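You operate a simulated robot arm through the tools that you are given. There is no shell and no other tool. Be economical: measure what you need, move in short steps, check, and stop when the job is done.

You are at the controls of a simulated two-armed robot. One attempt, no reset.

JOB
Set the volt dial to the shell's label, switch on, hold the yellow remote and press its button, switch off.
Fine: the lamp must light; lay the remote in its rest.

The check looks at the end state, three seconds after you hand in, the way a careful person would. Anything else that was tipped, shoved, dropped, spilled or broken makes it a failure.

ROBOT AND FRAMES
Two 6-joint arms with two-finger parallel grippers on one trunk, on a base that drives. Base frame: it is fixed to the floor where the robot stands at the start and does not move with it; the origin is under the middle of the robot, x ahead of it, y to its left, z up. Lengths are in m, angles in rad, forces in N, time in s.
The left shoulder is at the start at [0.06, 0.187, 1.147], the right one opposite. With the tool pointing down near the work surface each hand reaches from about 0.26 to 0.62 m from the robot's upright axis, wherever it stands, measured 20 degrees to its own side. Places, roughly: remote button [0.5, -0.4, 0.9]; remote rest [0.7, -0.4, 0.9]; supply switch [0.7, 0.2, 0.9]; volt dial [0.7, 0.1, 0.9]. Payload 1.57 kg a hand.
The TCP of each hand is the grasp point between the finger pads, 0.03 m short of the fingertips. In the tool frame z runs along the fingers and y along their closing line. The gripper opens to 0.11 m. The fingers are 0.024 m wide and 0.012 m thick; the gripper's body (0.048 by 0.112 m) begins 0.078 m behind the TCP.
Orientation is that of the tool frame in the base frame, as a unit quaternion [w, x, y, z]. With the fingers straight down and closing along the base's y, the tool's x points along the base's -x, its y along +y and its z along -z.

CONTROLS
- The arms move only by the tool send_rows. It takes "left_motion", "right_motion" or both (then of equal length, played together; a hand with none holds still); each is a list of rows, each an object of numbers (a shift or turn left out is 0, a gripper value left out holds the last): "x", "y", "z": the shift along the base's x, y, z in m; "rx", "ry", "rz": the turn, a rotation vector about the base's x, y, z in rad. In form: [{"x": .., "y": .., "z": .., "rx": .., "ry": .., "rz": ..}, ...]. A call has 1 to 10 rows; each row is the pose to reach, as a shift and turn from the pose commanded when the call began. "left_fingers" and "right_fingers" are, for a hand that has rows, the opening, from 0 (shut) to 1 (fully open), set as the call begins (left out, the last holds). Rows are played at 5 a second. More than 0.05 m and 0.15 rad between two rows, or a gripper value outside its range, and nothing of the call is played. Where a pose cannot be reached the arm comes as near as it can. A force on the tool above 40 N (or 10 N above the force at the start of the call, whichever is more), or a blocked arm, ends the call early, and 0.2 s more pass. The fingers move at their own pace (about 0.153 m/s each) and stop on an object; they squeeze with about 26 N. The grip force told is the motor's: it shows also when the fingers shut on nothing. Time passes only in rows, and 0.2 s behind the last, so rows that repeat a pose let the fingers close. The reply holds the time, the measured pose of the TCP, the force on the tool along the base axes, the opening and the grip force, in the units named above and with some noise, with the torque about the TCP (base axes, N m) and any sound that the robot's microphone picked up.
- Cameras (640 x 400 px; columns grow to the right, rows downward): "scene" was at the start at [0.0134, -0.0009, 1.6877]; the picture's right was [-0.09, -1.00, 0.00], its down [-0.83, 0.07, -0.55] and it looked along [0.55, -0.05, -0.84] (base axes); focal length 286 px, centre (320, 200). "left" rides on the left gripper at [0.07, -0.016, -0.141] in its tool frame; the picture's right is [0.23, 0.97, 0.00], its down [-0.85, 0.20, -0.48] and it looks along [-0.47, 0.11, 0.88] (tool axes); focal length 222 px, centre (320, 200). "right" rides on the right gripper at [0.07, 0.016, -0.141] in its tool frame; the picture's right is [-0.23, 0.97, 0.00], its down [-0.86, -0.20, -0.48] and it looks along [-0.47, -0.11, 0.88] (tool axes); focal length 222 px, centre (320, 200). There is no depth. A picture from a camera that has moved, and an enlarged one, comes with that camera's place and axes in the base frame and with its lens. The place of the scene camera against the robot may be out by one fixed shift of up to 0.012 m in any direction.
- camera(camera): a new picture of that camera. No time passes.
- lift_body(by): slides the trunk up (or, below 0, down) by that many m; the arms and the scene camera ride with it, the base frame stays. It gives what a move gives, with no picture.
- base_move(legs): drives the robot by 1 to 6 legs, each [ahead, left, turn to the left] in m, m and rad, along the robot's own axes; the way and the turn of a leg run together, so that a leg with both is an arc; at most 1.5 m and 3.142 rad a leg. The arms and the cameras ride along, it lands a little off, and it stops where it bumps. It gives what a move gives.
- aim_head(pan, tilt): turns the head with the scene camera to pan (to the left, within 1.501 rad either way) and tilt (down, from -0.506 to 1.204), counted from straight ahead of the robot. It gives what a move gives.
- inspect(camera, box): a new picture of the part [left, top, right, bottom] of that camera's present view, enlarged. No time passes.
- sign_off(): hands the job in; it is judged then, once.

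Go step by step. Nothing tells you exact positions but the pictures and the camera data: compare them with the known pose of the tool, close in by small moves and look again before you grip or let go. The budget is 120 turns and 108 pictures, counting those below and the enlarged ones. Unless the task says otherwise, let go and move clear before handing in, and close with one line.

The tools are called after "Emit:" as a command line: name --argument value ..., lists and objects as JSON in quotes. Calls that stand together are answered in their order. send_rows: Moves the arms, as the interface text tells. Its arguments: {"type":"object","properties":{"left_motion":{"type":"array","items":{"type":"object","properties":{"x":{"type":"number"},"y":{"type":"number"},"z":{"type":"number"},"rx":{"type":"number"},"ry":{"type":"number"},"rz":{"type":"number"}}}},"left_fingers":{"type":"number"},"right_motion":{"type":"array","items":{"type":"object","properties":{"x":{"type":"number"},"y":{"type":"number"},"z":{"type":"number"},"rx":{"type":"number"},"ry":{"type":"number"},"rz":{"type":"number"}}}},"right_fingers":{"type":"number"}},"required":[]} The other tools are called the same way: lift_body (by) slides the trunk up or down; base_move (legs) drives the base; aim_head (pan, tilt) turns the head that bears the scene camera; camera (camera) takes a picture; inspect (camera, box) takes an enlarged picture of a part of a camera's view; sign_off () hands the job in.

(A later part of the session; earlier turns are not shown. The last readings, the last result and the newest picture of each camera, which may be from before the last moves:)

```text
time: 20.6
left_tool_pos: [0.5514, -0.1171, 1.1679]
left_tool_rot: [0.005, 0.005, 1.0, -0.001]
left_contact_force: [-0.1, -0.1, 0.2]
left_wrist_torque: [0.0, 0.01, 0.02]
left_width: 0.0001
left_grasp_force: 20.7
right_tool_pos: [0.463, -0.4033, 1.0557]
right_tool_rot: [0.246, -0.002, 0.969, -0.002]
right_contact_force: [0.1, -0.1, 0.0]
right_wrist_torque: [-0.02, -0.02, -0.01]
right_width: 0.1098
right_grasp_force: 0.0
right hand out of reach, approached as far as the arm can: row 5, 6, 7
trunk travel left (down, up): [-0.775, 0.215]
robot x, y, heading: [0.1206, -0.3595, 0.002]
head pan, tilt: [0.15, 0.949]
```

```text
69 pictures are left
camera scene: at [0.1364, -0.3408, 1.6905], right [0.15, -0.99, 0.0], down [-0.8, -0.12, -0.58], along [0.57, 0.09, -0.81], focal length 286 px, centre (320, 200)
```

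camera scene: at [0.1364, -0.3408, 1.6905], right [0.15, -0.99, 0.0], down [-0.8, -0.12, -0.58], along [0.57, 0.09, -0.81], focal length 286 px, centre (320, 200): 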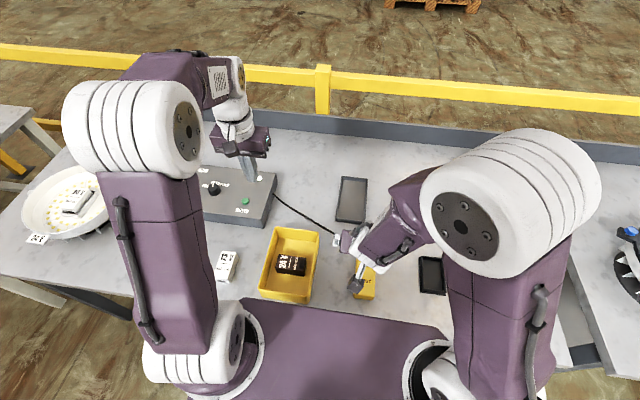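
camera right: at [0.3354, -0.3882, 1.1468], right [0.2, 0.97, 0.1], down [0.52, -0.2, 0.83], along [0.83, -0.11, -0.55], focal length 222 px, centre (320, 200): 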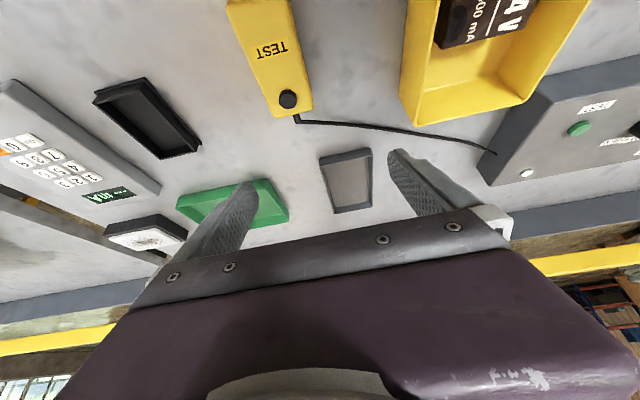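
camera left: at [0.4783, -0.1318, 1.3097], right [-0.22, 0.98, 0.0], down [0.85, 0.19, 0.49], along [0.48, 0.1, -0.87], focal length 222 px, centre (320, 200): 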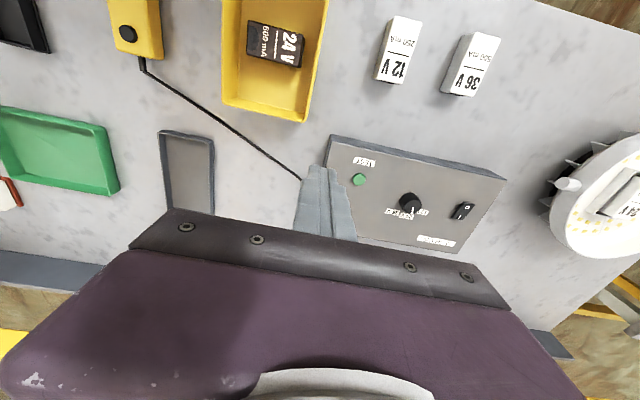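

The pitched wrist is too close to the robot, so I back the base up 0.12 m.

Emit:
base_move --legs '[[-0.12, -0.02, 0]]'

Emit:
send_rows --right_motion '[{"x": 0.03}, {"x": 0.06, "y": -0.01}, {"x": 0.09, "y": -0.01}]'

Emit:
camera --camera "right"

```text
time: 21.9
left_tool_pos: [0.4334, -0.1371, 1.168]
left_tool_rot: [0.005, 0.004, 1.0, 0.001]
left_contact_force: [-0.5, -0.1, -0.1]
left_wrist_torque: [0.03, 0.01, -0.01]
left_width: 0.0
left_grasp_force: 21.4
right_tool_pos: [0.3455, -0.4237, 1.0557]
right_tool_rot: [0.246, -0.001, 0.969, -0.001]
right_contact_force: [0.6, -0.3, -0.8]
right_wrist_torque: [-0.01, 0.03, 0.01]
right_width: 0.1097
right_grasp_force: 0.1
trunk travel left (down, up): [-0.775, 0.215]
robot x, y, heading: [-0.001, -0.3748, 0.001]
head pan, tilt: [0.15, 0.949]
```

```text
time: 22.7
left_tool_pos: [0.4307, -0.1377, 1.1681]
left_tool_rot: [0.005, 0.005, 1.0, 0.0]
left_contact_force: [0.0, 0.7, -0.5]
left_wrist_torque: [-0.01, 0.0, 0.0]
left_width: 0.0
left_grasp_force: 22.2
right_tool_pos: [0.435, -0.4342, 1.0567]
right_tool_rot: [0.246, -0.001, 0.969, -0.001]
right_contact_force: [0.3, 1.6, 0.2]
right_wrist_torque: [0.02, 0.0, 0.03]
right_width: 0.11
right_grasp_force: 0.0
trunk travel left (down, up): [-0.775, 0.215]
robot x, y, heading: [-0.0024, -0.3805, -0.0]
head pan, tilt: [0.15, 0.949]
```

```text
68 pictures are left
camera right: at [0.3061, -0.4188, 1.1477], right [0.2, 0.97, 0.11], down [0.52, -0.2, 0.83], along [0.83, -0.11, -0.55], focal length 222 px, centre (320, 200)
```

right: 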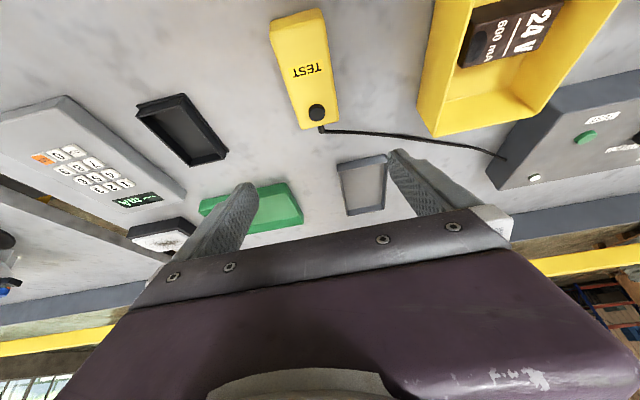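

The remote lies straight along x at y ≈ -0.431 with its button at x ≈ 0.491. I lower the right hand around its middle.

Emit:
send_rows --right_motion '[{"y": 0.003, "z": -0.04}, {"y": 0.003, "z": -0.08}, {"y": 0.003, "z": -0.12}, {"y": 0.003, "z": -0.15}]' --right_fingers 0.85

Emit:
camera --camera "right"

Emit:
inspect --camera "scene" --box '[260, 170, 460, 310]'

```text
time: 23.7
left_tool_pos: [0.4327, -0.1364, 1.1673]
left_tool_rot: [0.005, 0.004, 1.0, 0.001]
left_contact_force: [-0.7, 0.4, -0.9]
left_wrist_torque: [-0.02, 0.03, 0.01]
left_width: 0.0
left_grasp_force: 21.8
right_tool_pos: [0.449, -0.4209, 0.9137]
right_tool_rot: [0.243, -0.001, 0.97, -0.007]
right_contact_force: [-0.4, -1.1, -0.4]
right_wrist_torque: [0.02, 0.01, -0.01]
right_width: 0.0935
right_grasp_force: 0.0
right hand out of reach, approached as far as the arm can: row 3, 4
trunk travel left (down, up): [-0.775, 0.215]
robot x, y, heading: [-0.0007, -0.3795, 0.003]
head pan, tilt: [0.15, 0.949]
```

```text
67 pictures are left
camera right: at [0.3214, -0.4046, 1.0056], right [0.2, 0.97, 0.09], down [0.53, -0.19, 0.83], along [0.83, -0.12, -0.55], focal length 222 px, centre (320, 200)
```

right: 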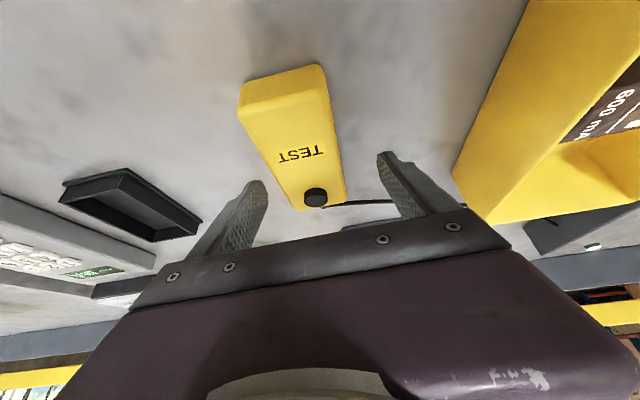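

```text
2.86 times, centred on (360, 240) of scene
camera zoom: at [0.0166, -0.3614, 1.6905], right [0.15, -0.99, 0.0], down [-0.8, -0.12, -0.58], along [0.57, 0.09, -0.81], focal length 816 px, centre (206, 86)
```

zoom: 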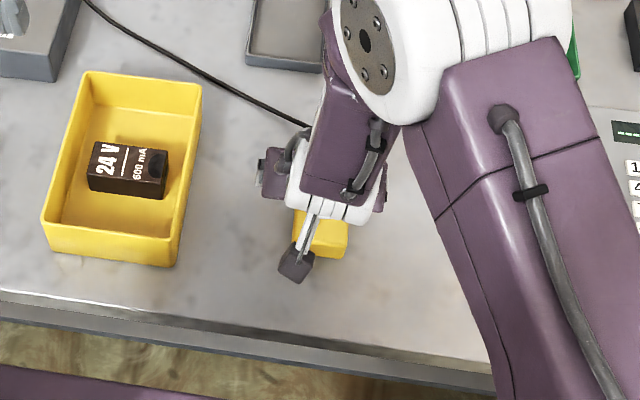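

The arm is folded too tightly here; I raise the trunk 0.1 m and back up a little more to gain room.

Emit:
lift_body --by 0.12

Emit:
base_move --legs '[[-0.06, 0.04, 0]]'

Emit:
send_rows --right_motion '[{"x": 0.025, "y": -0.025, "z": -0.03}, {"x": 0.048, "y": -0.05, "z": -0.05}, {"x": 0.048, "y": -0.05, "z": -0.09}, {"x": 0.048, "y": -0.05, "z": -0.12}]'

Emit:
camera --camera "right"

```text
time: 25.2
left_tool_pos: [0.4311, -0.1361, 1.2883]
left_tool_rot: [0.006, 0.005, 1.0, 0.001]
left_contact_force: [-0.2, 0.2, 0.3]
left_wrist_torque: [0.05, -0.03, -0.02]
left_width: 0.0
left_grasp_force: 21.2
right_tool_pos: [0.4485, -0.4209, 1.0336]
right_tool_rot: [0.243, -0.001, 0.97, -0.008]
right_contact_force: [-0.5, 0.4, -0.1]
right_wrist_torque: [0.01, 0.0, -0.01]
right_width: 0.0935
right_grasp_force: 0.0
trunk travel left (down, up): [-0.895, 0.095]
robot x, y, heading: [-0.0011, -0.3814, 0.003]
head pan, tilt: [0.15, 0.949]
```

```text
time: 26.2
left_tool_pos: [0.3799, -0.1025, 1.2869]
left_tool_rot: [0.002, 0.006, 1.0, 0.002]
left_contact_force: [1.5, -1.1, 0.3]
left_wrist_torque: [0.05, 0.09, -0.03]
left_width: 0.0002
left_grasp_force: 21.2
right_tool_pos: [0.3951, -0.3863, 1.0316]
right_tool_rot: [0.24, 0.001, 0.971, -0.006]
right_contact_force: [0.4, -0.4, -0.3]
right_wrist_torque: [0.0, 0.06, 0.03]
right_width: 0.0933
right_grasp_force: 0.1
trunk travel left (down, up): [-0.895, 0.095]
robot x, y, heading: [-0.0607, -0.3402, -0.001]
head pan, tilt: [0.15, 0.949]
```

```text
time: 27.2
left_tool_pos: [0.3713, -0.0975, 1.2894]
left_tool_rot: [0.006, 0.005, 1.0, 0.0]
left_contact_force: [0.3, 0.4, -0.2]
left_wrist_torque: [-0.02, 0.03, 0.02]
left_width: 0.0
left_grasp_force: 21.6
right_tool_pos: [0.4405, -0.4309, 0.9141]
right_tool_rot: [0.243, -0.001, 0.97, -0.013]
right_contact_force: [-0.4, 0.7, -0.9]
right_wrist_torque: [-0.04, 0.01, -0.02]
right_width: 0.0937
right_grasp_force: 0.1
right hand out of reach, approached as far as the arm can: row 4
trunk travel left (down, up): [-0.895, 0.095]
robot x, y, heading: [-0.0581, -0.3394, 0.005]
head pan, tilt: [0.15, 0.949]
```

```text
65 pictures are left
camera right: at [0.3141, -0.4122, 1.0062], right [0.21, 0.98, 0.08], down [0.53, -0.18, 0.83], along [0.82, -0.13, -0.55], focal length 222 px, centre (320, 200)
```

right: 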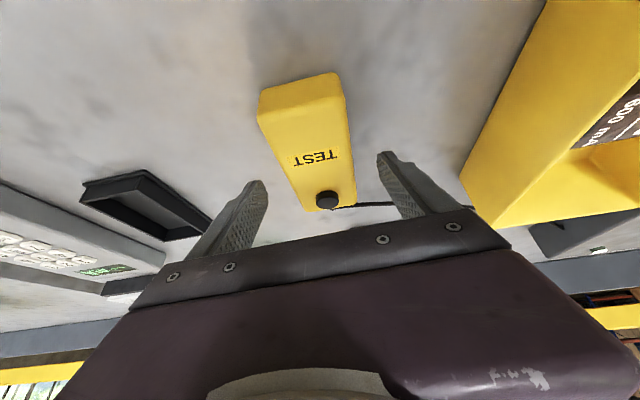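

Pitch itself seems the limit, so I reduce it to about 0.2 rad and then descend.

Emit:
send_rows --right_motion '[{"z": 0.01, "ry": 0.1}, {"z": 0.01, "ry": 0.2}, {"z": 0.01, "ry": 0.3}, {"z": -0.01, "ry": 0.3}, {"z": -0.015, "ry": 0.3}]'

Emit:
camera --camera "right"

```text
time: 28.4
left_tool_pos: [0.373, -0.0973, 1.2875]
left_tool_rot: [0.006, 0.005, 1.0, 0.001]
left_contact_force: [0.1, -0.7, -0.3]
left_wrist_torque: [-0.01, 0.02, 0.01]
left_width: 0.0002
left_grasp_force: 21.3
right_tool_pos: [0.443, -0.4387, 0.907]
right_tool_rot: [0.11, 0.001, 0.994, -0.025]
right_contact_force: [-0.1, -0.3, -0.8]
right_wrist_torque: [0.01, -0.01, -0.02]
right_width: 0.0934
right_grasp_force: 0.0
right hand out of reach, approached as far as the arm can: row 3, 4, 5
trunk travel left (down, up): [-0.895, 0.095]
robot x, y, heading: [-0.0626, -0.3375, -0.002]
head pan, tilt: [0.15, 0.949]
```

```text
64 pictures are left
camera right: at [0.3447, -0.4171, 1.0289], right [0.23, 0.97, 0.0], down [0.73, -0.17, 0.66], along [0.64, -0.15, -0.75], focal length 222 px, centre (320, 200)
```

right: 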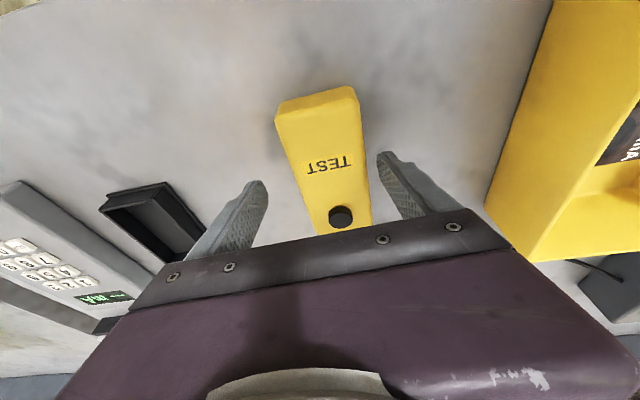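

I raise the hand, put the trunk back to its starting height, and go straight down without pitch.

Emit:
send_rows --right_motion '[{"z": 0.04, "ry": 0.05}, {"z": 0.08, "ry": 0.1}, {"z": 0.12, "ry": 0.15}, {"z": 0.15, "ry": 0.2}]'

Emit:
lift_body --by -0.12

Emit:
camera --camera "right"

```text
time: 29.4
left_tool_pos: [0.3729, -0.0992, 1.2887]
left_tool_rot: [0.005, 0.006, 1.0, 0.001]
left_contact_force: [0.2, -0.3, -0.6]
left_wrist_torque: [-0.01, 0.01, -0.01]
left_width: 0.0
left_grasp_force: 21.7
right_tool_pos: [0.4413, -0.4393, 1.0576]
right_tool_rot: [-0.005, -0.003, 1.0, -0.007]
right_contact_force: [-0.8, 1.1, 0.6]
right_wrist_torque: [0.01, -0.01, 0.01]
right_width: 0.0935
right_grasp_force: 0.1
trunk travel left (down, up): [-0.895, 0.095]
robot x, y, heading: [-0.0582, -0.3358, -0.001]
head pan, tilt: [0.15, 0.949]
```

```text
time: 30.9
left_tool_pos: [0.3732, -0.0991, 1.1691]
left_tool_rot: [0.005, 0.006, 1.0, 0.0]
left_contact_force: [-0.2, -0.3, 0.2]
left_wrist_torque: [0.03, 0.02, -0.01]
left_width: 0.0
left_grasp_force: 22.0
right_tool_pos: [0.4426, -0.4394, 0.9383]
right_tool_rot: [-0.004, -0.002, 1.0, -0.009]
right_contact_force: [0.4, 1.7, 0.4]
right_wrist_torque: [-0.01, 0.02, 0.02]
right_width: 0.0934
right_grasp_force: 0.1
trunk travel left (down, up): [-0.775, 0.215]
robot x, y, heading: [-0.0552, -0.3383, 0.003]
head pan, tilt: [0.15, 0.949]
```

```text
63 pictures are left
camera right: at [0.3739, -0.4224, 1.0796], right [0.22, 0.97, -0.02], down [0.86, -0.19, 0.47], along [0.46, -0.12, -0.88], focal length 222 px, centre (320, 200)
```

right: 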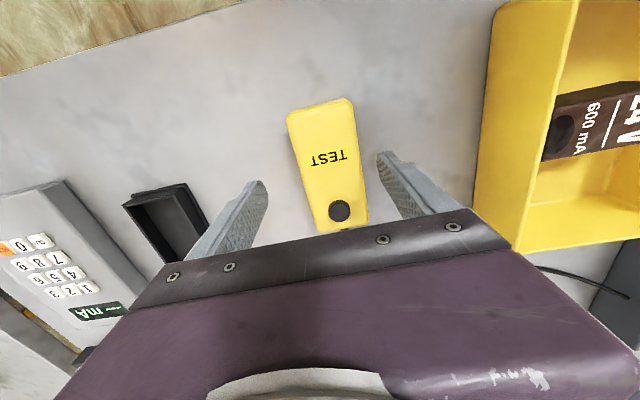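

The remote is between the fingers, just slightly left of centre. I shift 6 mm left and descend to z ≈ 0.888.

Emit:
send_rows --right_motion '[{"y": 0.006, "z": -0.02}, {"y": 0.006, "z": -0.04}, {"y": 0.006, "z": -0.05}]' --right_fingers 0.85

Emit:
camera --camera "right"

```text
time: 31.7
left_tool_pos: [0.3718, -0.0982, 1.1688]
left_tool_rot: [0.006, 0.006, 1.0, 0.001]
left_contact_force: [0.0, -0.5, -0.3]
left_wrist_torque: [-0.01, 0.04, -0.04]
left_width: 0.0
left_grasp_force: 21.3
right_tool_pos: [0.4431, -0.4334, 0.8873]
right_tool_rot: [-0.003, -0.002, 1.0, -0.008]
right_contact_force: [-0.7, -0.4, 0.2]
right_wrist_torque: [-0.02, -0.01, -0.01]
right_width: 0.0935
right_grasp_force: 0.0
trunk travel left (down, up): [-0.775, 0.215]
robot x, y, heading: [-0.0595, -0.3411, -0.001]
head pan, tilt: [0.15, 0.949]
```

```text
62 pictures are left
camera right: at [0.3742, -0.4167, 1.0295], right [0.22, 0.97, -0.02], down [0.86, -0.19, 0.47], along [0.46, -0.12, -0.88], focal length 222 px, centre (320, 200)
```

right: 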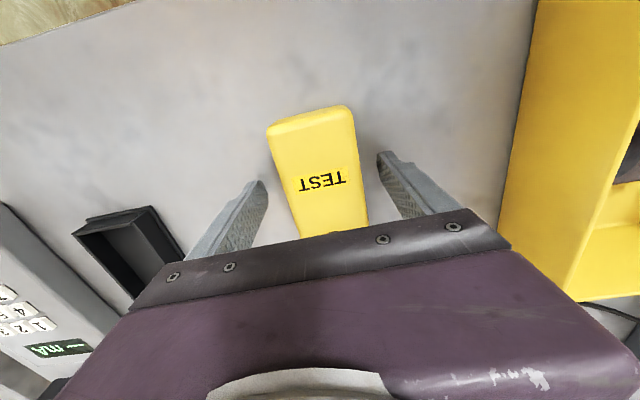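

Reach is fine now. I slide 13 mm toward the label end, to free the button, and close.

Emit:
send_rows --right_motion '[{"x": -0.013}, {"x": -0.013}]' --right_fingers 0.85

Emit:
send_rows --right_motion '[{"x": 0}, {"x": 0}, {"x": 0}]' --right_fingers 0.0

Emit:
camera --camera "right"

Emit:
camera --camera "scene"

```text
time: 32.3
left_tool_pos: [0.3724, -0.0992, 1.1693]
left_tool_rot: [0.005, 0.005, 1.0, 0.001]
left_contact_force: [-0.8, 0.0, -0.6]
left_wrist_torque: [-0.02, 0.01, -0.02]
left_width: 0.0002
left_grasp_force: 21.0
right_tool_pos: [0.4289, -0.4327, 0.887]
right_tool_rot: [-0.005, -0.003, 1.0, -0.007]
right_contact_force: [-1.0, 0.7, 0.7]
right_wrist_torque: [0.02, 0.0, 0.05]
right_width: 0.0937
right_grasp_force: 0.0
trunk travel left (down, up): [-0.775, 0.215]
robot x, y, heading: [-0.0628, -0.338, -0.005]
head pan, tilt: [0.15, 0.949]
```

```text
time: 33.1
left_tool_pos: [0.3727, -0.0992, 1.1683]
left_tool_rot: [0.005, 0.005, 1.0, 0.0]
left_contact_force: [0.6, -0.5, -0.9]
left_wrist_torque: [0.02, 0.01, -0.01]
left_width: 0.0001
left_grasp_force: 21.6
right_tool_pos: [0.4297, -0.4342, 0.8872]
right_tool_rot: [-0.004, -0.003, 1.0, -0.008]
right_contact_force: [0.6, 1.1, 2.2]
right_wrist_torque: [0.14, 0.03, 0.02]
right_width: 0.0571
right_grasp_force: 25.1
trunk travel left (down, up): [-0.775, 0.215]
robot x, y, heading: [-0.0629, -0.3379, -0.004]
head pan, tilt: [0.15, 0.949]
```

```text
61 pictures are left
camera right: at [0.3614, -0.4164, 1.0295], right [0.22, 0.97, -0.02], down [0.86, -0.19, 0.48], along [0.46, -0.12, -0.88], focal length 222 px, centre (320, 200)
```

right: 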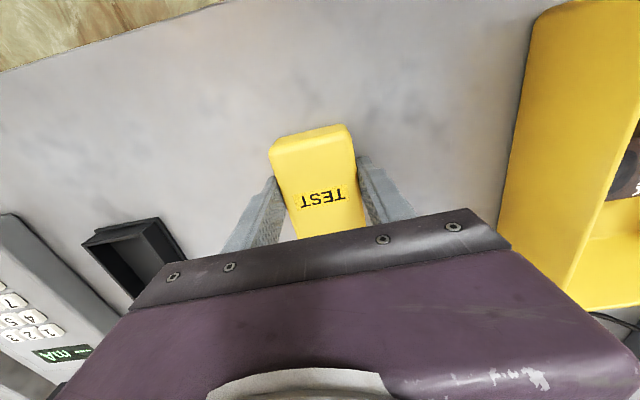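

```text
60 pictures are left
camera scene: at [-0.044, -0.3225, 1.6906], right [0.15, -0.99, 0.0], down [-0.8, -0.12, -0.58], along [0.58, 0.09, -0.81], focal length 286 px, centre (320, 200)
```

scene: 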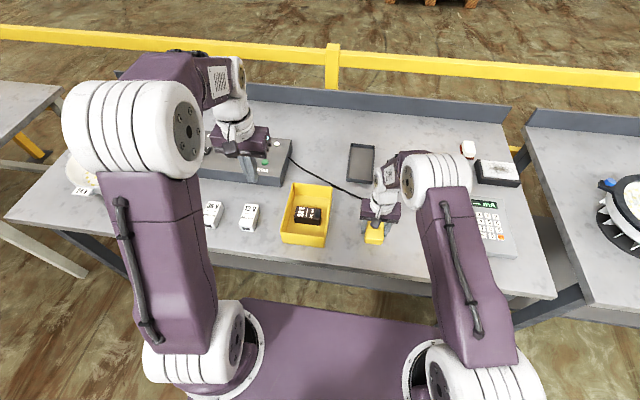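

The remote is gripped. I now bring the left hand, shut and rolled so it points down and to the right, to a waypoint left of the button.

Emit:
send_rows --left_motion '[{"x": 0.02, "y": -0.015, "z": -0.01, "rx": -0.1}, {"x": 0.04, "y": -0.03, "z": -0.02, "rx": -0.2}, {"x": 0.06, "y": -0.05, "z": -0.03, "rx": -0.3}, {"x": 0.08, "y": -0.07, "z": -0.045, "rx": -0.4}, {"x": 0.1, "y": -0.09, "z": -0.06, "rx": -0.5}, {"x": 0.118, "y": -0.11, "z": -0.08, "rx": -0.6}, {"x": 0.118, "y": -0.13, "z": -0.1, "rx": -0.7}, {"x": 0.118, "y": -0.16, "z": -0.11, "rx": -0.75}]' --left_fingers 0.0

Emit:
aim_head --pan 0.35 --tilt 0.9

Emit:
camera --camera "left"

Emit:
camera --camera "scene"

```text
time: 34.9
left_tool_pos: [0.4916, -0.2587, 1.0582]
left_tool_rot: [0.007, 0.003, 0.931, -0.365]
left_contact_force: [-1.0, 0.7, 1.1]
left_wrist_torque: [0.01, 0.0, 0.01]
left_width: 0.0003
left_grasp_force: 21.3
right_tool_pos: [0.4298, -0.4337, 0.8892]
right_tool_rot: [-0.003, -0.002, 1.0, -0.007]
right_contact_force: [-0.7, 0.7, 4.3]
right_wrist_torque: [0.22, 0.29, -0.03]
right_width: 0.0578
right_grasp_force: 26.2
trunk travel left (down, up): [-0.775, 0.215]
robot x, y, heading: [-0.057, -0.3417, 0.001]
head pan, tilt: [0.15, 0.949]
```

```text
time: 35.6
left_tool_pos: [0.4905, -0.2583, 1.0594]
left_tool_rot: [0.006, 0.002, 0.931, -0.365]
left_contact_force: [0.0, -0.8, -0.4]
left_wrist_torque: [0.0, 0.03, -0.01]
left_width: 0.0001
left_grasp_force: 21.5
right_tool_pos: [0.4284, -0.4325, 0.886]
right_tool_rot: [-0.004, -0.002, 1.0, -0.008]
right_contact_force: [0.0, -0.2, 4.3]
right_wrist_torque: [0.18, 0.12, 0.03]
right_width: 0.0575
right_grasp_force: 25.7
trunk travel left (down, up): [-0.775, 0.215]
robot x, y, heading: [-0.0581, -0.3373, 0.005]
head pan, tilt: [0.351, 0.901]
```

```text
59 pictures are left
camera left: at [0.4174, -0.1739, 1.1725], right [-0.22, 0.71, -0.67], down [0.85, 0.47, 0.23], along [0.48, -0.52, -0.71], focal length 222 px, centre (320, 200)
```

left: 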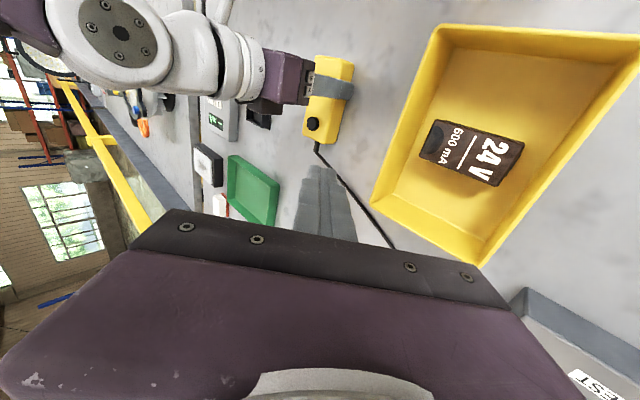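

```text
58 pictures are left
camera scene: at [-0.0454, -0.3075, 1.6941], right [0.34, -0.94, 0.0], down [-0.74, -0.27, -0.62], along [0.58, 0.21, -0.78], focal length 286 px, centre (320, 200)
```

scene: 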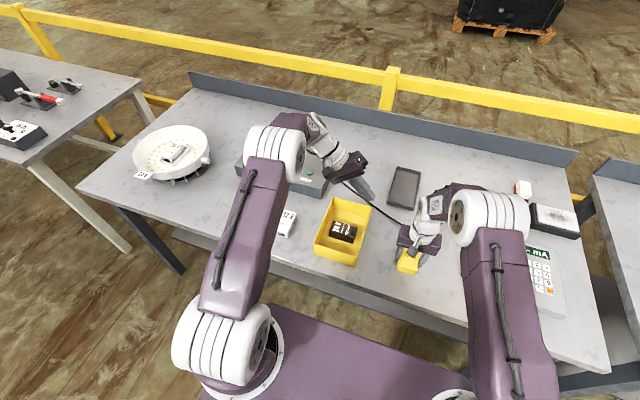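

I see the button clearly at about (0.490, -0.431, 0.89). I approach to 3 cm off along the finger direction.

Emit:
send_rows --left_motion '[{"y": -0.034, "z": -0.03}, {"y": -0.067, "z": -0.06}, {"y": -0.1, "z": -0.09}, {"y": -0.132, "z": -0.122}]'

Emit:
inspect --camera "left" --box '[200, 60, 440, 260]'

Emit:
inspect --camera "scene" --box '[320, 170, 480, 290]'

```text
time: 36.6
left_tool_pos: [0.4896, -0.3918, 0.9374]
left_tool_rot: [0.007, 0.003, 0.93, -0.366]
left_contact_force: [-0.7, 0.4, -0.8]
left_wrist_torque: [0.01, -0.01, -0.02]
left_width: 0.0
left_grasp_force: 21.4
right_tool_pos: [0.4288, -0.4333, 0.8862]
right_tool_rot: [-0.003, -0.003, 1.0, -0.007]
right_contact_force: [0.2, 0.7, 4.0]
right_wrist_torque: [0.25, -0.03, 0.05]
right_width: 0.0575
right_grasp_force: 25.9
trunk travel left (down, up): [-0.775, 0.215]
robot x, y, heading: [-0.0598, -0.336, 0.003]
head pan, tilt: [0.351, 0.901]
```

```text
2.00 times, centred on (320, 160) of left
camera zoom: at [0.4171, -0.3068, 1.051], right [-0.22, 0.71, -0.67], down [0.85, 0.47, 0.23], along [0.48, -0.52, -0.71], focal length 444 px, centre (320, 280)
```

zoom: 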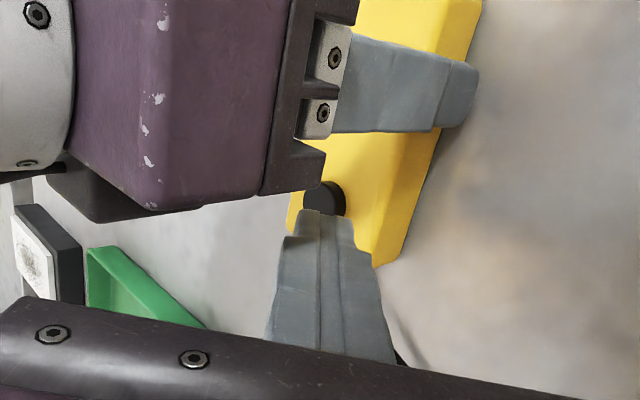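

```text
3.33 times, centred on (400, 230) of scene
camera zoom: at [-0.0454, -0.3079, 1.6942], right [0.34, -0.94, 0.0], down [-0.74, -0.27, -0.62], along [0.58, 0.21, -0.78], focal length 952 px, centre (53, 100)
```

zoom: 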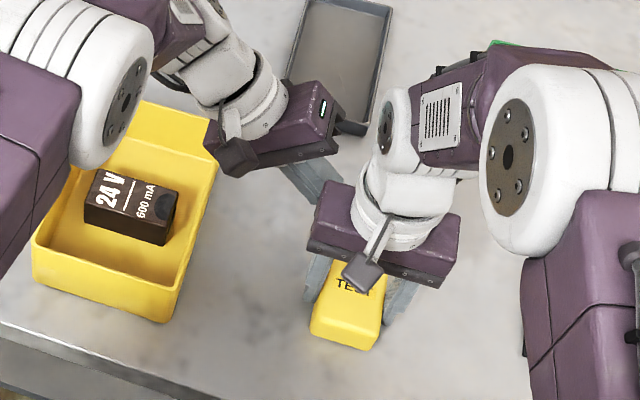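

The tip is aligned. Because the tip is rolled, its lower edge touches first, so I shift to put that edge over the button and then press straight down.

Emit:
send_rows --left_motion '[{"x": -0.002, "y": -0.014, "z": 0.0}, {"x": -0.003, "y": -0.028, "z": 0.0}, {"x": -0.003, "y": -0.028, "z": -0.008}]'

Emit:
inspect --camera "left" --box '[200, 60, 440, 260]'

```text
time: 37.4
left_tool_pos: [0.4875, -0.4202, 0.9285]
left_tool_rot: [0.008, 0.003, 0.931, -0.366]
left_contact_force: [-0.2, -0.7, 0.5]
left_wrist_torque: [0.01, -0.01, 0.0]
left_width: 0.0
left_grasp_force: 21.1
right_tool_pos: [0.4294, -0.4339, 0.8872]
right_tool_rot: [-0.003, -0.001, 1.0, -0.008]
right_contact_force: [0.7, 0.4, 4.4]
right_wrist_torque: [0.21, -0.04, 0.01]
right_width: 0.0576
right_grasp_force: 26.3
trunk travel left (down, up): [-0.775, 0.215]
robot x, y, heading: [-0.0587, -0.3392, -0.002]
head pan, tilt: [0.351, 0.901]
```

```text
2.00 times, centred on (320, 160) of left
camera zoom: at [0.4146, -0.3347, 1.0429], right [-0.22, 0.71, -0.67], down [0.85, 0.47, 0.23], along [0.48, -0.52, -0.71], focal length 444 px, centre (320, 280)
```

zoom: 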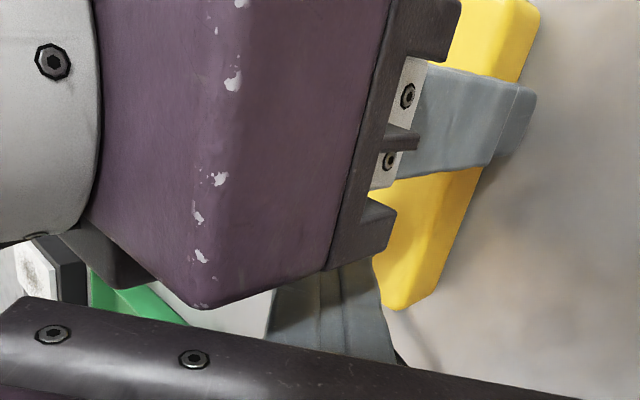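

Emit:
send_rows --left_motion '[{"z": -0.002}, {"z": -0.004}, {"z": -0.006}]'

Emit:
inspect --camera "scene" --box '[120, 110, 440, 300]'

```text
time: 38.2
left_tool_pos: [0.4868, -0.4194, 0.923]
left_tool_rot: [0.007, 0.002, 0.931, -0.365]
left_contact_force: [-0.4, 0.1, 0.1]
left_wrist_torque: [0.02, -0.01, 0.02]
left_width: 0.0
left_grasp_force: 21.0
right_tool_pos: [0.4303, -0.4332, 0.8879]
right_tool_rot: [-0.003, -0.002, 1.0, -0.008]
right_contact_force: [0.3, -0.7, 4.3]
right_wrist_torque: [0.24, 0.06, 0.03]
right_width: 0.0576
right_grasp_force: 25.7
trunk travel left (down, up): [-0.775, 0.215]
robot x, y, heading: [-0.0613, -0.3359, -0.0]
head pan, tilt: [0.351, 0.901]
```

```text
2.00 times, centred on (280, 205) of scene
camera zoom: at [-0.0454, -0.3074, 1.6942], right [0.34, -0.94, 0.0], down [-0.74, -0.27, -0.62], along [0.58, 0.21, -0.78], focal length 571 px, centre (400, 190)
```

zoom: 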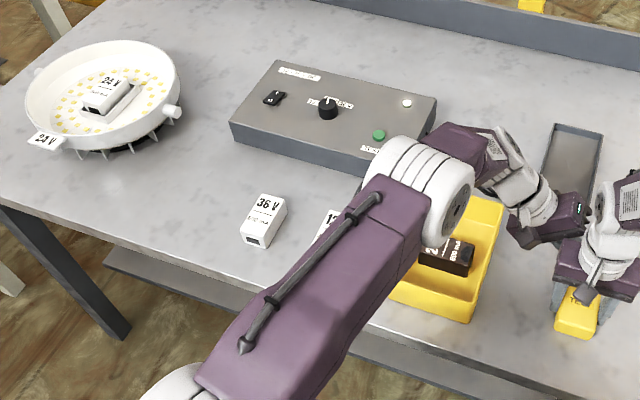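

No contact yet; I go on down in 2 mm steps.

Emit:
send_rows --left_motion '[{"z": -0.002}, {"z": -0.004}, {"z": -0.006}]'

```text
time: 39.0
left_tool_pos: [0.4873, -0.4194, 0.9189]
left_tool_rot: [0.007, 0.003, 0.93, -0.367]
left_contact_force: [-3.5, 0.9, 15.3]
left_wrist_torque: [-0.16, 0.1, -0.04]
left_width: 0.0002
left_grasp_force: 21.5
right_tool_pos: [0.4298, -0.4331, 0.8866]
right_tool_rot: [-0.004, -0.002, 1.0, -0.008]
right_contact_force: [6.7, -1.4, -1.2]
right_wrist_torque: [0.41, 0.5, -0.01]
right_width: 0.0577
right_grasp_force: 26.3
trunk travel left (down, up): [-0.775, 0.215]
robot x, y, heading: [-0.0555, -0.3403, 0.004]
head pan, tilt: [0.351, 0.901]
heard: click
```

Contact at about 15 N and a click was heard. I look at the lamp while it is pressed.

Emit:
inspect --camera "scene" --box '[120, 110, 440, 300]'

```text
2.00 times, centred on (280, 205) of scene
camera zoom: at [-0.0457, -0.3072, 1.6943], right [0.34, -0.94, 0.0], down [-0.74, -0.27, -0.62], along [0.58, 0.21, -0.78], focal length 571 px, centre (400, 190)
```

zoom: 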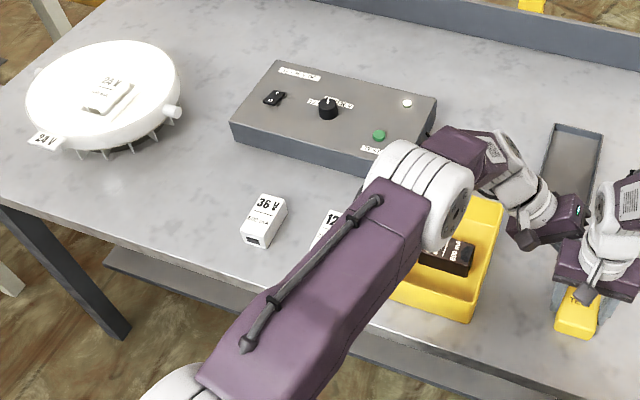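

The lamp lights. I hold briefly, then lift the left hand off and retreat along its way in.

Emit:
send_rows --left_motion '[{"z": 0}, {"z": 0}, {"z": 0.03}, {"y": 0.03, "z": 0.06}, {"y": 0.07, "z": 0.09}, {"y": 0.11, "z": 0.11}, {"y": 0.15, "z": 0.13}]'

Emit:
send_rows --left_motion '[{"z": 0.04, "y": 0.02, "rx": 0.1}, {"z": 0.08, "y": 0.04, "rx": 0.2}, {"z": 0.1, "y": 0.07, "rx": 0.3}, {"z": 0.11, "y": 0.1, "rx": 0.4}, {"z": 0.12, "y": 0.13, "rx": 0.5}, {"z": 0.12, "y": 0.17, "rx": 0.62}, {"z": 0.12, "y": 0.2, "rx": 0.75}]'

Emit:
camera --camera "scene"

```text
time: 40.6
left_tool_pos: [0.4878, -0.269, 1.0473]
left_tool_rot: [0.005, 0.002, 0.93, -0.367]
left_contact_force: [-1.1, 0.9, -0.2]
left_wrist_torque: [-0.01, -0.02, -0.03]
left_width: 0.0
left_grasp_force: 21.7
right_tool_pos: [0.4283, -0.4316, 0.8877]
right_tool_rot: [-0.004, -0.002, 1.0, -0.009]
right_contact_force: [-0.6, 0.3, 3.3]
right_wrist_torque: [0.17, -0.35, 0.03]
right_width: 0.0576
right_grasp_force: 26.0
trunk travel left (down, up): [-0.775, 0.215]
robot x, y, heading: [-0.0618, -0.3391, 0.002]
head pan, tilt: [0.351, 0.901]
```

```text
time: 42.2
left_tool_pos: [0.4865, -0.0685, 1.1672]
left_tool_rot: [0.006, 0.005, 1.0, 0.002]
left_contact_force: [-0.1, 0.4, -0.2]
left_wrist_torque: [-0.01, 0.06, -0.02]
left_width: 0.0
left_grasp_force: 21.5
right_tool_pos: [0.43, -0.433, 0.8877]
right_tool_rot: [-0.004, -0.002, 1.0, -0.007]
right_contact_force: [0.8, 0.6, 4.3]
right_wrist_torque: [0.19, -0.01, -0.04]
right_width: 0.0576
right_grasp_force: 25.8
trunk travel left (down, up): [-0.775, 0.215]
robot x, y, heading: [-0.0635, -0.3412, 0.005]
head pan, tilt: [0.351, 0.901]
```

```text
52 pictures are left
camera scene: at [-0.0454, -0.3076, 1.6942], right [0.34, -0.94, 0.0], down [-0.74, -0.27, -0.62], along [0.58, 0.21, -0.78], focal length 286 px, centre (320, 200)
```

scene: 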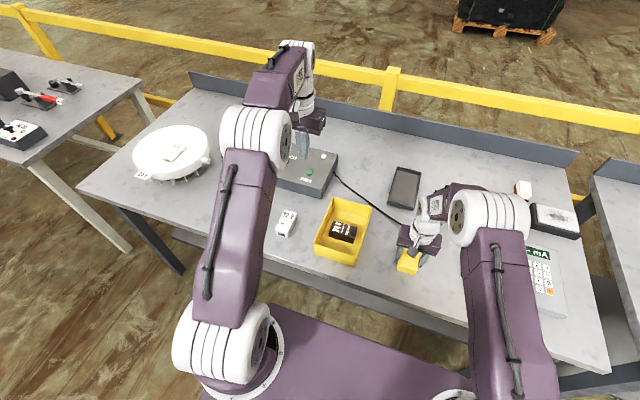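

The lamp stays lit. Now I lift the remote and drive ahead to bring the rest within reach.

Emit:
send_rows --right_motion '[{"z": 0.03}, {"z": 0.06}, {"z": 0.1}, {"z": 0.12}]'

Emit:
base_move --legs '[[0.19, 0, 0]]'

Emit:
aim_head --pan 0.0 --tilt 0.9

Emit:
camera --camera "scene"

Emit:
camera --camera "right"

Emit:
camera --camera "left"

```text
time: 43.2
left_tool_pos: [0.4871, -0.0699, 1.1662]
left_tool_rot: [0.005, 0.006, 1.0, 0.0]
left_contact_force: [-0.1, -0.4, 0.3]
left_wrist_torque: [0.03, 0.02, 0.0]
left_width: 0.0
left_grasp_force: 21.2
right_tool_pos: [0.4285, -0.433, 1.0083]
right_tool_rot: [-0.004, -0.002, 1.0, -0.007]
right_contact_force: [-0.5, 0.0, -0.3]
right_wrist_torque: [0.0, -0.01, 0.01]
right_width: 0.0
right_grasp_force: 21.2
trunk travel left (down, up): [-0.775, 0.215]
robot x, y, heading: [-0.0596, -0.3387, 0.002]
head pan, tilt: [0.351, 0.901]
```

```text
time: 44.8
left_tool_pos: [0.675, -0.0693, 1.1686]
left_tool_rot: [0.007, 0.005, 1.0, 0.0]
left_contact_force: [-0.4, -0.2, -0.1]
left_wrist_torque: [0.01, -0.03, 0.01]
left_width: 0.0
left_grasp_force: 21.1
right_tool_pos: [0.6176, -0.4343, 1.0093]
right_tool_rot: [-0.003, -0.001, 1.0, -0.008]
right_contact_force: [-1.0, 0.4, 0.1]
right_wrist_torque: [-0.01, -0.03, -0.01]
right_width: 0.0003
right_grasp_force: 20.9
trunk travel left (down, up): [-0.775, 0.215]
robot x, y, heading: [0.1312, -0.3367, 0.004]
head pan, tilt: [0.351, 0.901]
```

```text
time: 45.6
left_tool_pos: [0.6785, -0.0698, 1.1667]
left_tool_rot: [0.004, 0.005, 1.0, 0.001]
left_contact_force: [-0.1, -0.4, 0.4]
left_wrist_torque: [-0.04, 0.02, -0.01]
left_width: 0.0
left_grasp_force: 21.9
right_tool_pos: [0.6194, -0.4322, 1.0068]
right_tool_rot: [-0.004, -0.002, 1.0, -0.007]
right_contact_force: [0.1, -0.3, 0.3]
right_wrist_torque: [-0.01, 0.01, -0.02]
right_width: 0.0001
right_grasp_force: 21.3
trunk travel left (down, up): [-0.775, 0.215]
robot x, y, heading: [0.1294, -0.3396, 0.001]
head pan, tilt: [0.0, 0.901]
```

```text
51 pictures are left
camera scene: at [0.1501, -0.3334, 1.6941], right [0.0, -1.0, 0.0], down [-0.78, 0.0, -0.62], along [0.62, 0.0, -0.78], focal length 286 px, centre (320, 200)
```

scene: 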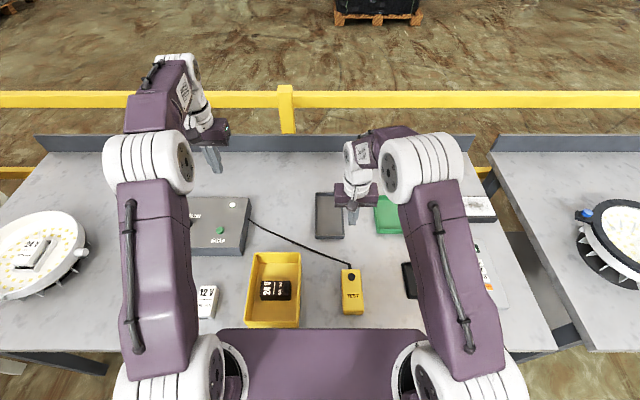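

```text
50 pictures are left
camera right: at [0.5514, -0.4163, 1.1483], right [0.22, 0.97, -0.02], down [0.86, -0.19, 0.47], along [0.46, -0.12, -0.88], focal length 222 px, centre (320, 200)
```

right: 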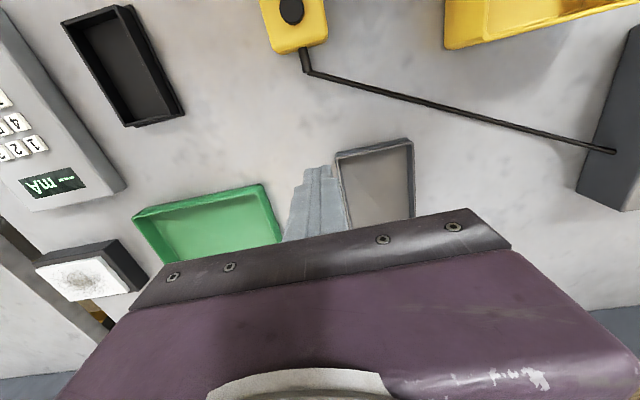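

```text
49 pictures are left
camera left: at [0.6046, -0.0851, 1.3073], right [-0.22, 0.98, 0.0], down [0.85, 0.19, 0.49], along [0.48, 0.1, -0.87], focal length 222 px, centre (320, 200)
```

left: 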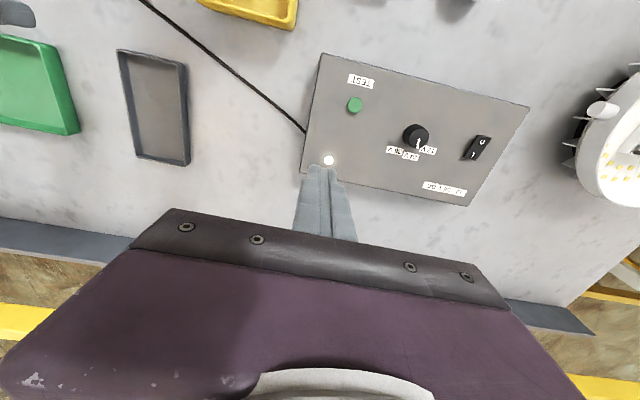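

The remote slipped from the grip on lifting but lies in its old place; the hand is empty. I'll grip it again deeper and at its middle, and choose a base position that reaches both it and the rest (about x 0.64–0.83, y -0.42…-0.32).

Emit:
base_move --legs '[[0, 0.06, 0]]'

Emit:
send_rows --right_motion '[{"x": -0.04, "y": -0.012, "z": 0.02}, {"x": -0.08, "y": -0.025, "z": 0.03}, {"x": -0.12, "y": -0.038, "z": 0.03}, {"x": -0.15, "y": -0.05, "z": 0.03}, {"x": -0.168, "y": -0.059, "z": 0.0}, {"x": -0.168, "y": -0.059, "z": -0.03}]' --right_fingers 0.9

Emit:
camera --camera "right"

Emit:
inspect --camera "scene" --box '[240, 170, 440, 330]'

```text
time: 46.6
left_tool_pos: [0.6766, -0.0159, 1.1672]
left_tool_rot: [0.005, 0.006, 1.0, 0.003]
left_contact_force: [-0.3, -0.7, 0.6]
left_wrist_torque: [0.04, 0.01, -0.01]
left_width: 0.0001
left_grasp_force: 21.5
right_tool_pos: [0.6188, -0.3786, 1.0061]
right_tool_rot: [-0.004, -0.001, 1.0, -0.005]
right_contact_force: [0.2, -0.5, -0.5]
right_wrist_torque: [0.08, -0.03, -0.05]
right_width: 0.0
right_grasp_force: 21.3
trunk travel left (down, up): [-0.775, 0.215]
robot x, y, heading: [0.129, -0.2821, -0.002]
head pan, tilt: [0.0, 0.901]
```

```text
time: 48.0
left_tool_pos: [0.6779, -0.0112, 1.1665]
left_tool_rot: [0.005, 0.006, 1.0, 0.0]
left_contact_force: [0.1, 0.1, -0.3]
left_wrist_torque: [-0.02, 0.01, 0.01]
left_width: 0.0
left_grasp_force: 21.5
right_tool_pos: [0.4517, -0.4319, 0.9755]
right_tool_rot: [-0.004, -0.001, 1.0, -0.008]
right_contact_force: [0.4, -0.4, 0.2]
right_wrist_torque: [-0.01, 0.05, 0.0]
right_width: 0.0991
right_grasp_force: 0.0
trunk travel left (down, up): [-0.775, 0.215]
robot x, y, heading: [0.1329, -0.277, 0.002]
head pan, tilt: [0.0, 0.901]
```

```text
48 pictures are left
camera right: at [0.3839, -0.415, 1.1183], right [0.23, 0.97, -0.02], down [0.86, -0.19, 0.47], along [0.46, -0.12, -0.88], focal length 222 px, centre (320, 200)
```

right: 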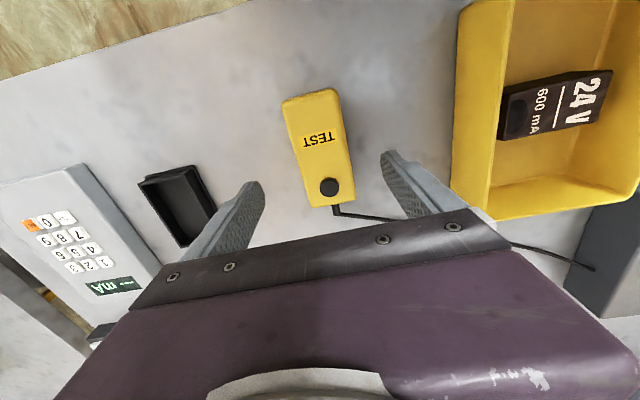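

```text
2.50 times, centred on (340, 250) of scene
camera zoom: at [0.1513, -0.2726, 1.6941], right [0.0, -1.0, 0.0], down [-0.78, 0.0, -0.62], along [0.62, 0.0, -0.78], focal length 714 px, centre (270, 75)
```

zoom: 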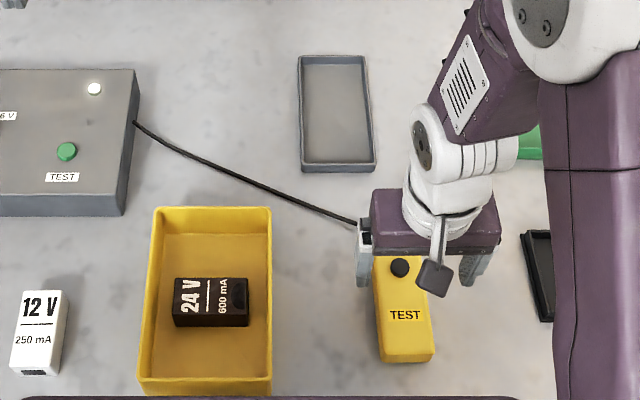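

The remote still lies straight, centre about (0.456, -0.430). I go down until nearly on the table and close.

Emit:
send_rows --right_motion '[{"y": 0.001, "z": -0.04}, {"y": 0.001, "z": -0.075}, {"y": 0.001, "z": -0.09}, {"y": 0.001, "z": -0.095}]' --right_fingers 0.9

Emit:
send_rows --right_motion '[{"z": 0}, {"z": 0}, {"z": 0}, {"z": 0}]' --right_fingers 0.0

Emit:
inspect --camera "right" --box '[200, 80, 440, 260]'

```text
time: 49.0
left_tool_pos: [0.6776, -0.0105, 1.1665]
left_tool_rot: [0.004, 0.007, 1.0, 0.001]
left_contact_force: [0.4, 0.2, -0.9]
left_wrist_torque: [0.01, -0.01, -0.01]
left_width: 0.0
left_grasp_force: 21.3
right_tool_pos: [0.4527, -0.4325, 0.8818]
right_tool_rot: [-0.004, -0.002, 1.0, -0.008]
right_contact_force: [0.2, -0.6, 0.3]
right_wrist_torque: [0.0, 0.03, -0.02]
right_width: 0.099
right_grasp_force: 0.1
right hand out of reach, approached as far as the arm can: row 2, 3
trunk travel left (down, up): [-0.775, 0.215]
robot x, y, heading: [0.1295, -0.2787, 0.0]
head pan, tilt: [0.0, 0.901]
```

```text
time: 50.0
left_tool_pos: [0.6771, -0.01, 1.1665]
left_tool_rot: [0.005, 0.006, 1.0, 0.001]
left_contact_force: [-1.2, 0.1, -0.7]
left_wrist_torque: [-0.02, 0.01, -0.01]
left_width: 0.0001
left_grasp_force: 21.7
right_tool_pos: [0.452, -0.4317, 0.8818]
right_tool_rot: [-0.005, -0.001, 1.0, -0.008]
right_contact_force: [-0.3, 0.3, 0.3]
right_wrist_torque: [0.13, -0.17, 0.03]
right_width: 0.0577
right_grasp_force: 26.0
trunk travel left (down, up): [-0.775, 0.215]
robot x, y, heading: [0.1321, -0.2813, 0.003]
head pan, tilt: [0.0, 0.901]
```

```text
2.22 times, centred on (320, 170) of right
camera zoom: at [0.3828, -0.4153, 1.0241], right [0.23, 0.97, -0.02], down [0.86, -0.19, 0.47], along [0.46, -0.12, -0.88], focal length 494 px, centre (320, 267)
```

zoom: 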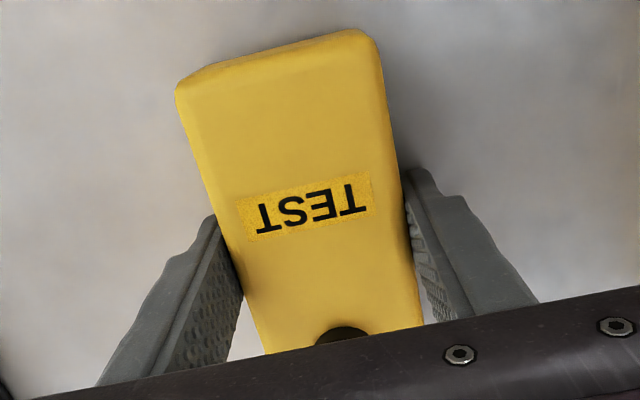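

It is gripped again. I lift slowly, slightly toward the box to slack the cable, and check that it comes along.

Emit:
send_rows --right_motion '[{"x": 0.003, "y": 0.003, "z": 0.004}, {"x": 0.006, "y": 0.006, "z": 0.008}, {"x": 0.01, "y": 0.008, "z": 0.013}, {"x": 0.014, "y": 0.01, "z": 0.018}, {"x": 0.018, "y": 0.012, "z": 0.024}]'

Emit:
inspect --camera "right" --box '[200, 80, 440, 260]'

```text
time: 51.2
left_tool_pos: [0.6768, -0.0116, 1.1668]
left_tool_rot: [0.005, 0.006, 1.0, 0.001]
left_contact_force: [0.7, 1.0, -0.7]
left_wrist_torque: [0.03, 0.01, 0.01]
left_width: 0.0
left_grasp_force: 21.7
right_tool_pos: [0.467, -0.4213, 0.8973]
right_tool_rot: [0.002, -0.001, 1.0, -0.005]
right_contact_force: [0.4, -0.6, -1.5]
right_wrist_torque: [-0.01, -0.05, -0.03]
right_width: 0.0579
right_grasp_force: 26.3
right hand out of reach, approached as far as the arm can: row 4, 5
trunk travel left (down, up): [-0.775, 0.215]
robot x, y, heading: [0.1292, -0.2808, -0.002]
head pan, tilt: [0.0, 0.901]
```

```text
2.22 times, centred on (320, 170) of right
camera zoom: at [0.3964, -0.4052, 1.04], right [0.22, 0.97, -0.01], down [0.85, -0.19, 0.48], along [0.47, -0.11, -0.88], focal length 494 px, centre (320, 267)
```

zoom: 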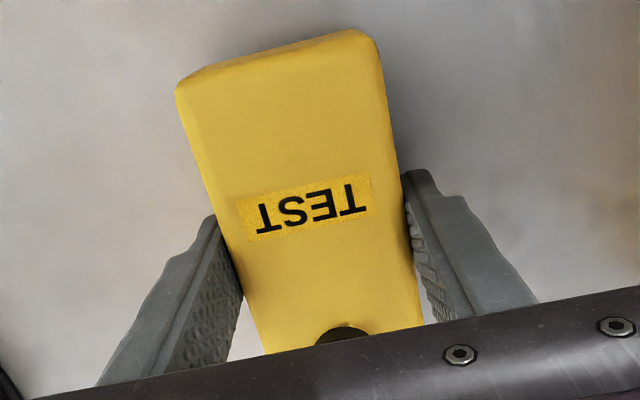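

It holds firmly and is off the table. I carry on upward and ahead in small steps.

Emit:
send_rows --right_motion '[{"x": 0.01, "z": 0.01}, {"x": 0.025, "z": 0.02}, {"x": 0.04, "z": 0.035}, {"x": 0.06, "z": 0.045}, {"x": 0.08, "y": 0.005, "z": 0.05}]'

Emit:
camera --camera "right"

Emit:
camera --camera "scene"

```text
time: 52.4
left_tool_pos: [0.6782, -0.0098, 1.1653]
left_tool_rot: [0.004, 0.006, 1.0, 0.001]
left_contact_force: [0.0, 0.1, -0.5]
left_wrist_torque: [-0.01, -0.02, -0.06]
left_width: 0.0
left_grasp_force: 21.6
right_tool_pos: [0.5491, -0.4157, 0.9556]
right_tool_rot: [-0.003, -0.001, 1.0, -0.007]
right_contact_force: [-0.1, 0.1, -2.4]
right_wrist_torque: [0.01, 0.04, 0.0]
right_width: 0.0577
right_grasp_force: 26.1
right hand out of reach, approached as far as the arm can: row 1
trunk travel left (down, up): [-0.775, 0.215]
robot x, y, heading: [0.1338, -0.2782, 0.002]
head pan, tilt: [0.0, 0.901]
```

```text
44 pictures are left
camera right: at [0.4813, -0.398, 1.0979], right [0.23, 0.97, -0.02], down [0.86, -0.19, 0.47], along [0.46, -0.12, -0.88], focal length 222 px, centre (320, 200)
```

right: 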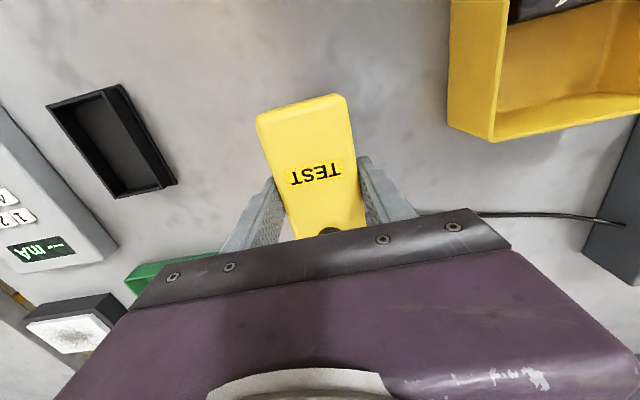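

```text
43 pictures are left
camera scene: at [0.1502, -0.2736, 1.6941], right [0.0, -1.0, 0.0], down [-0.78, 0.0, -0.62], along [0.62, 0.0, -0.78], focal length 286 px, centre (320, 200)
```

scene: 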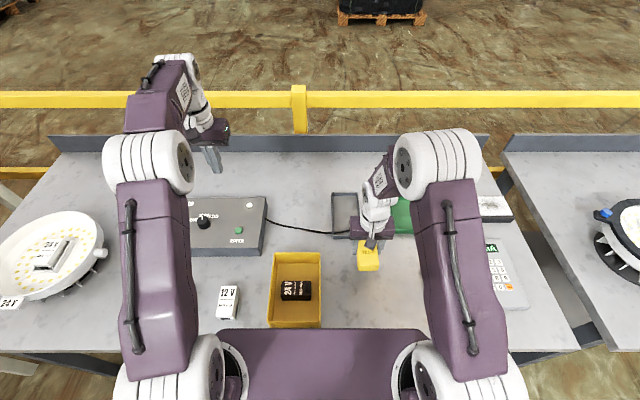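

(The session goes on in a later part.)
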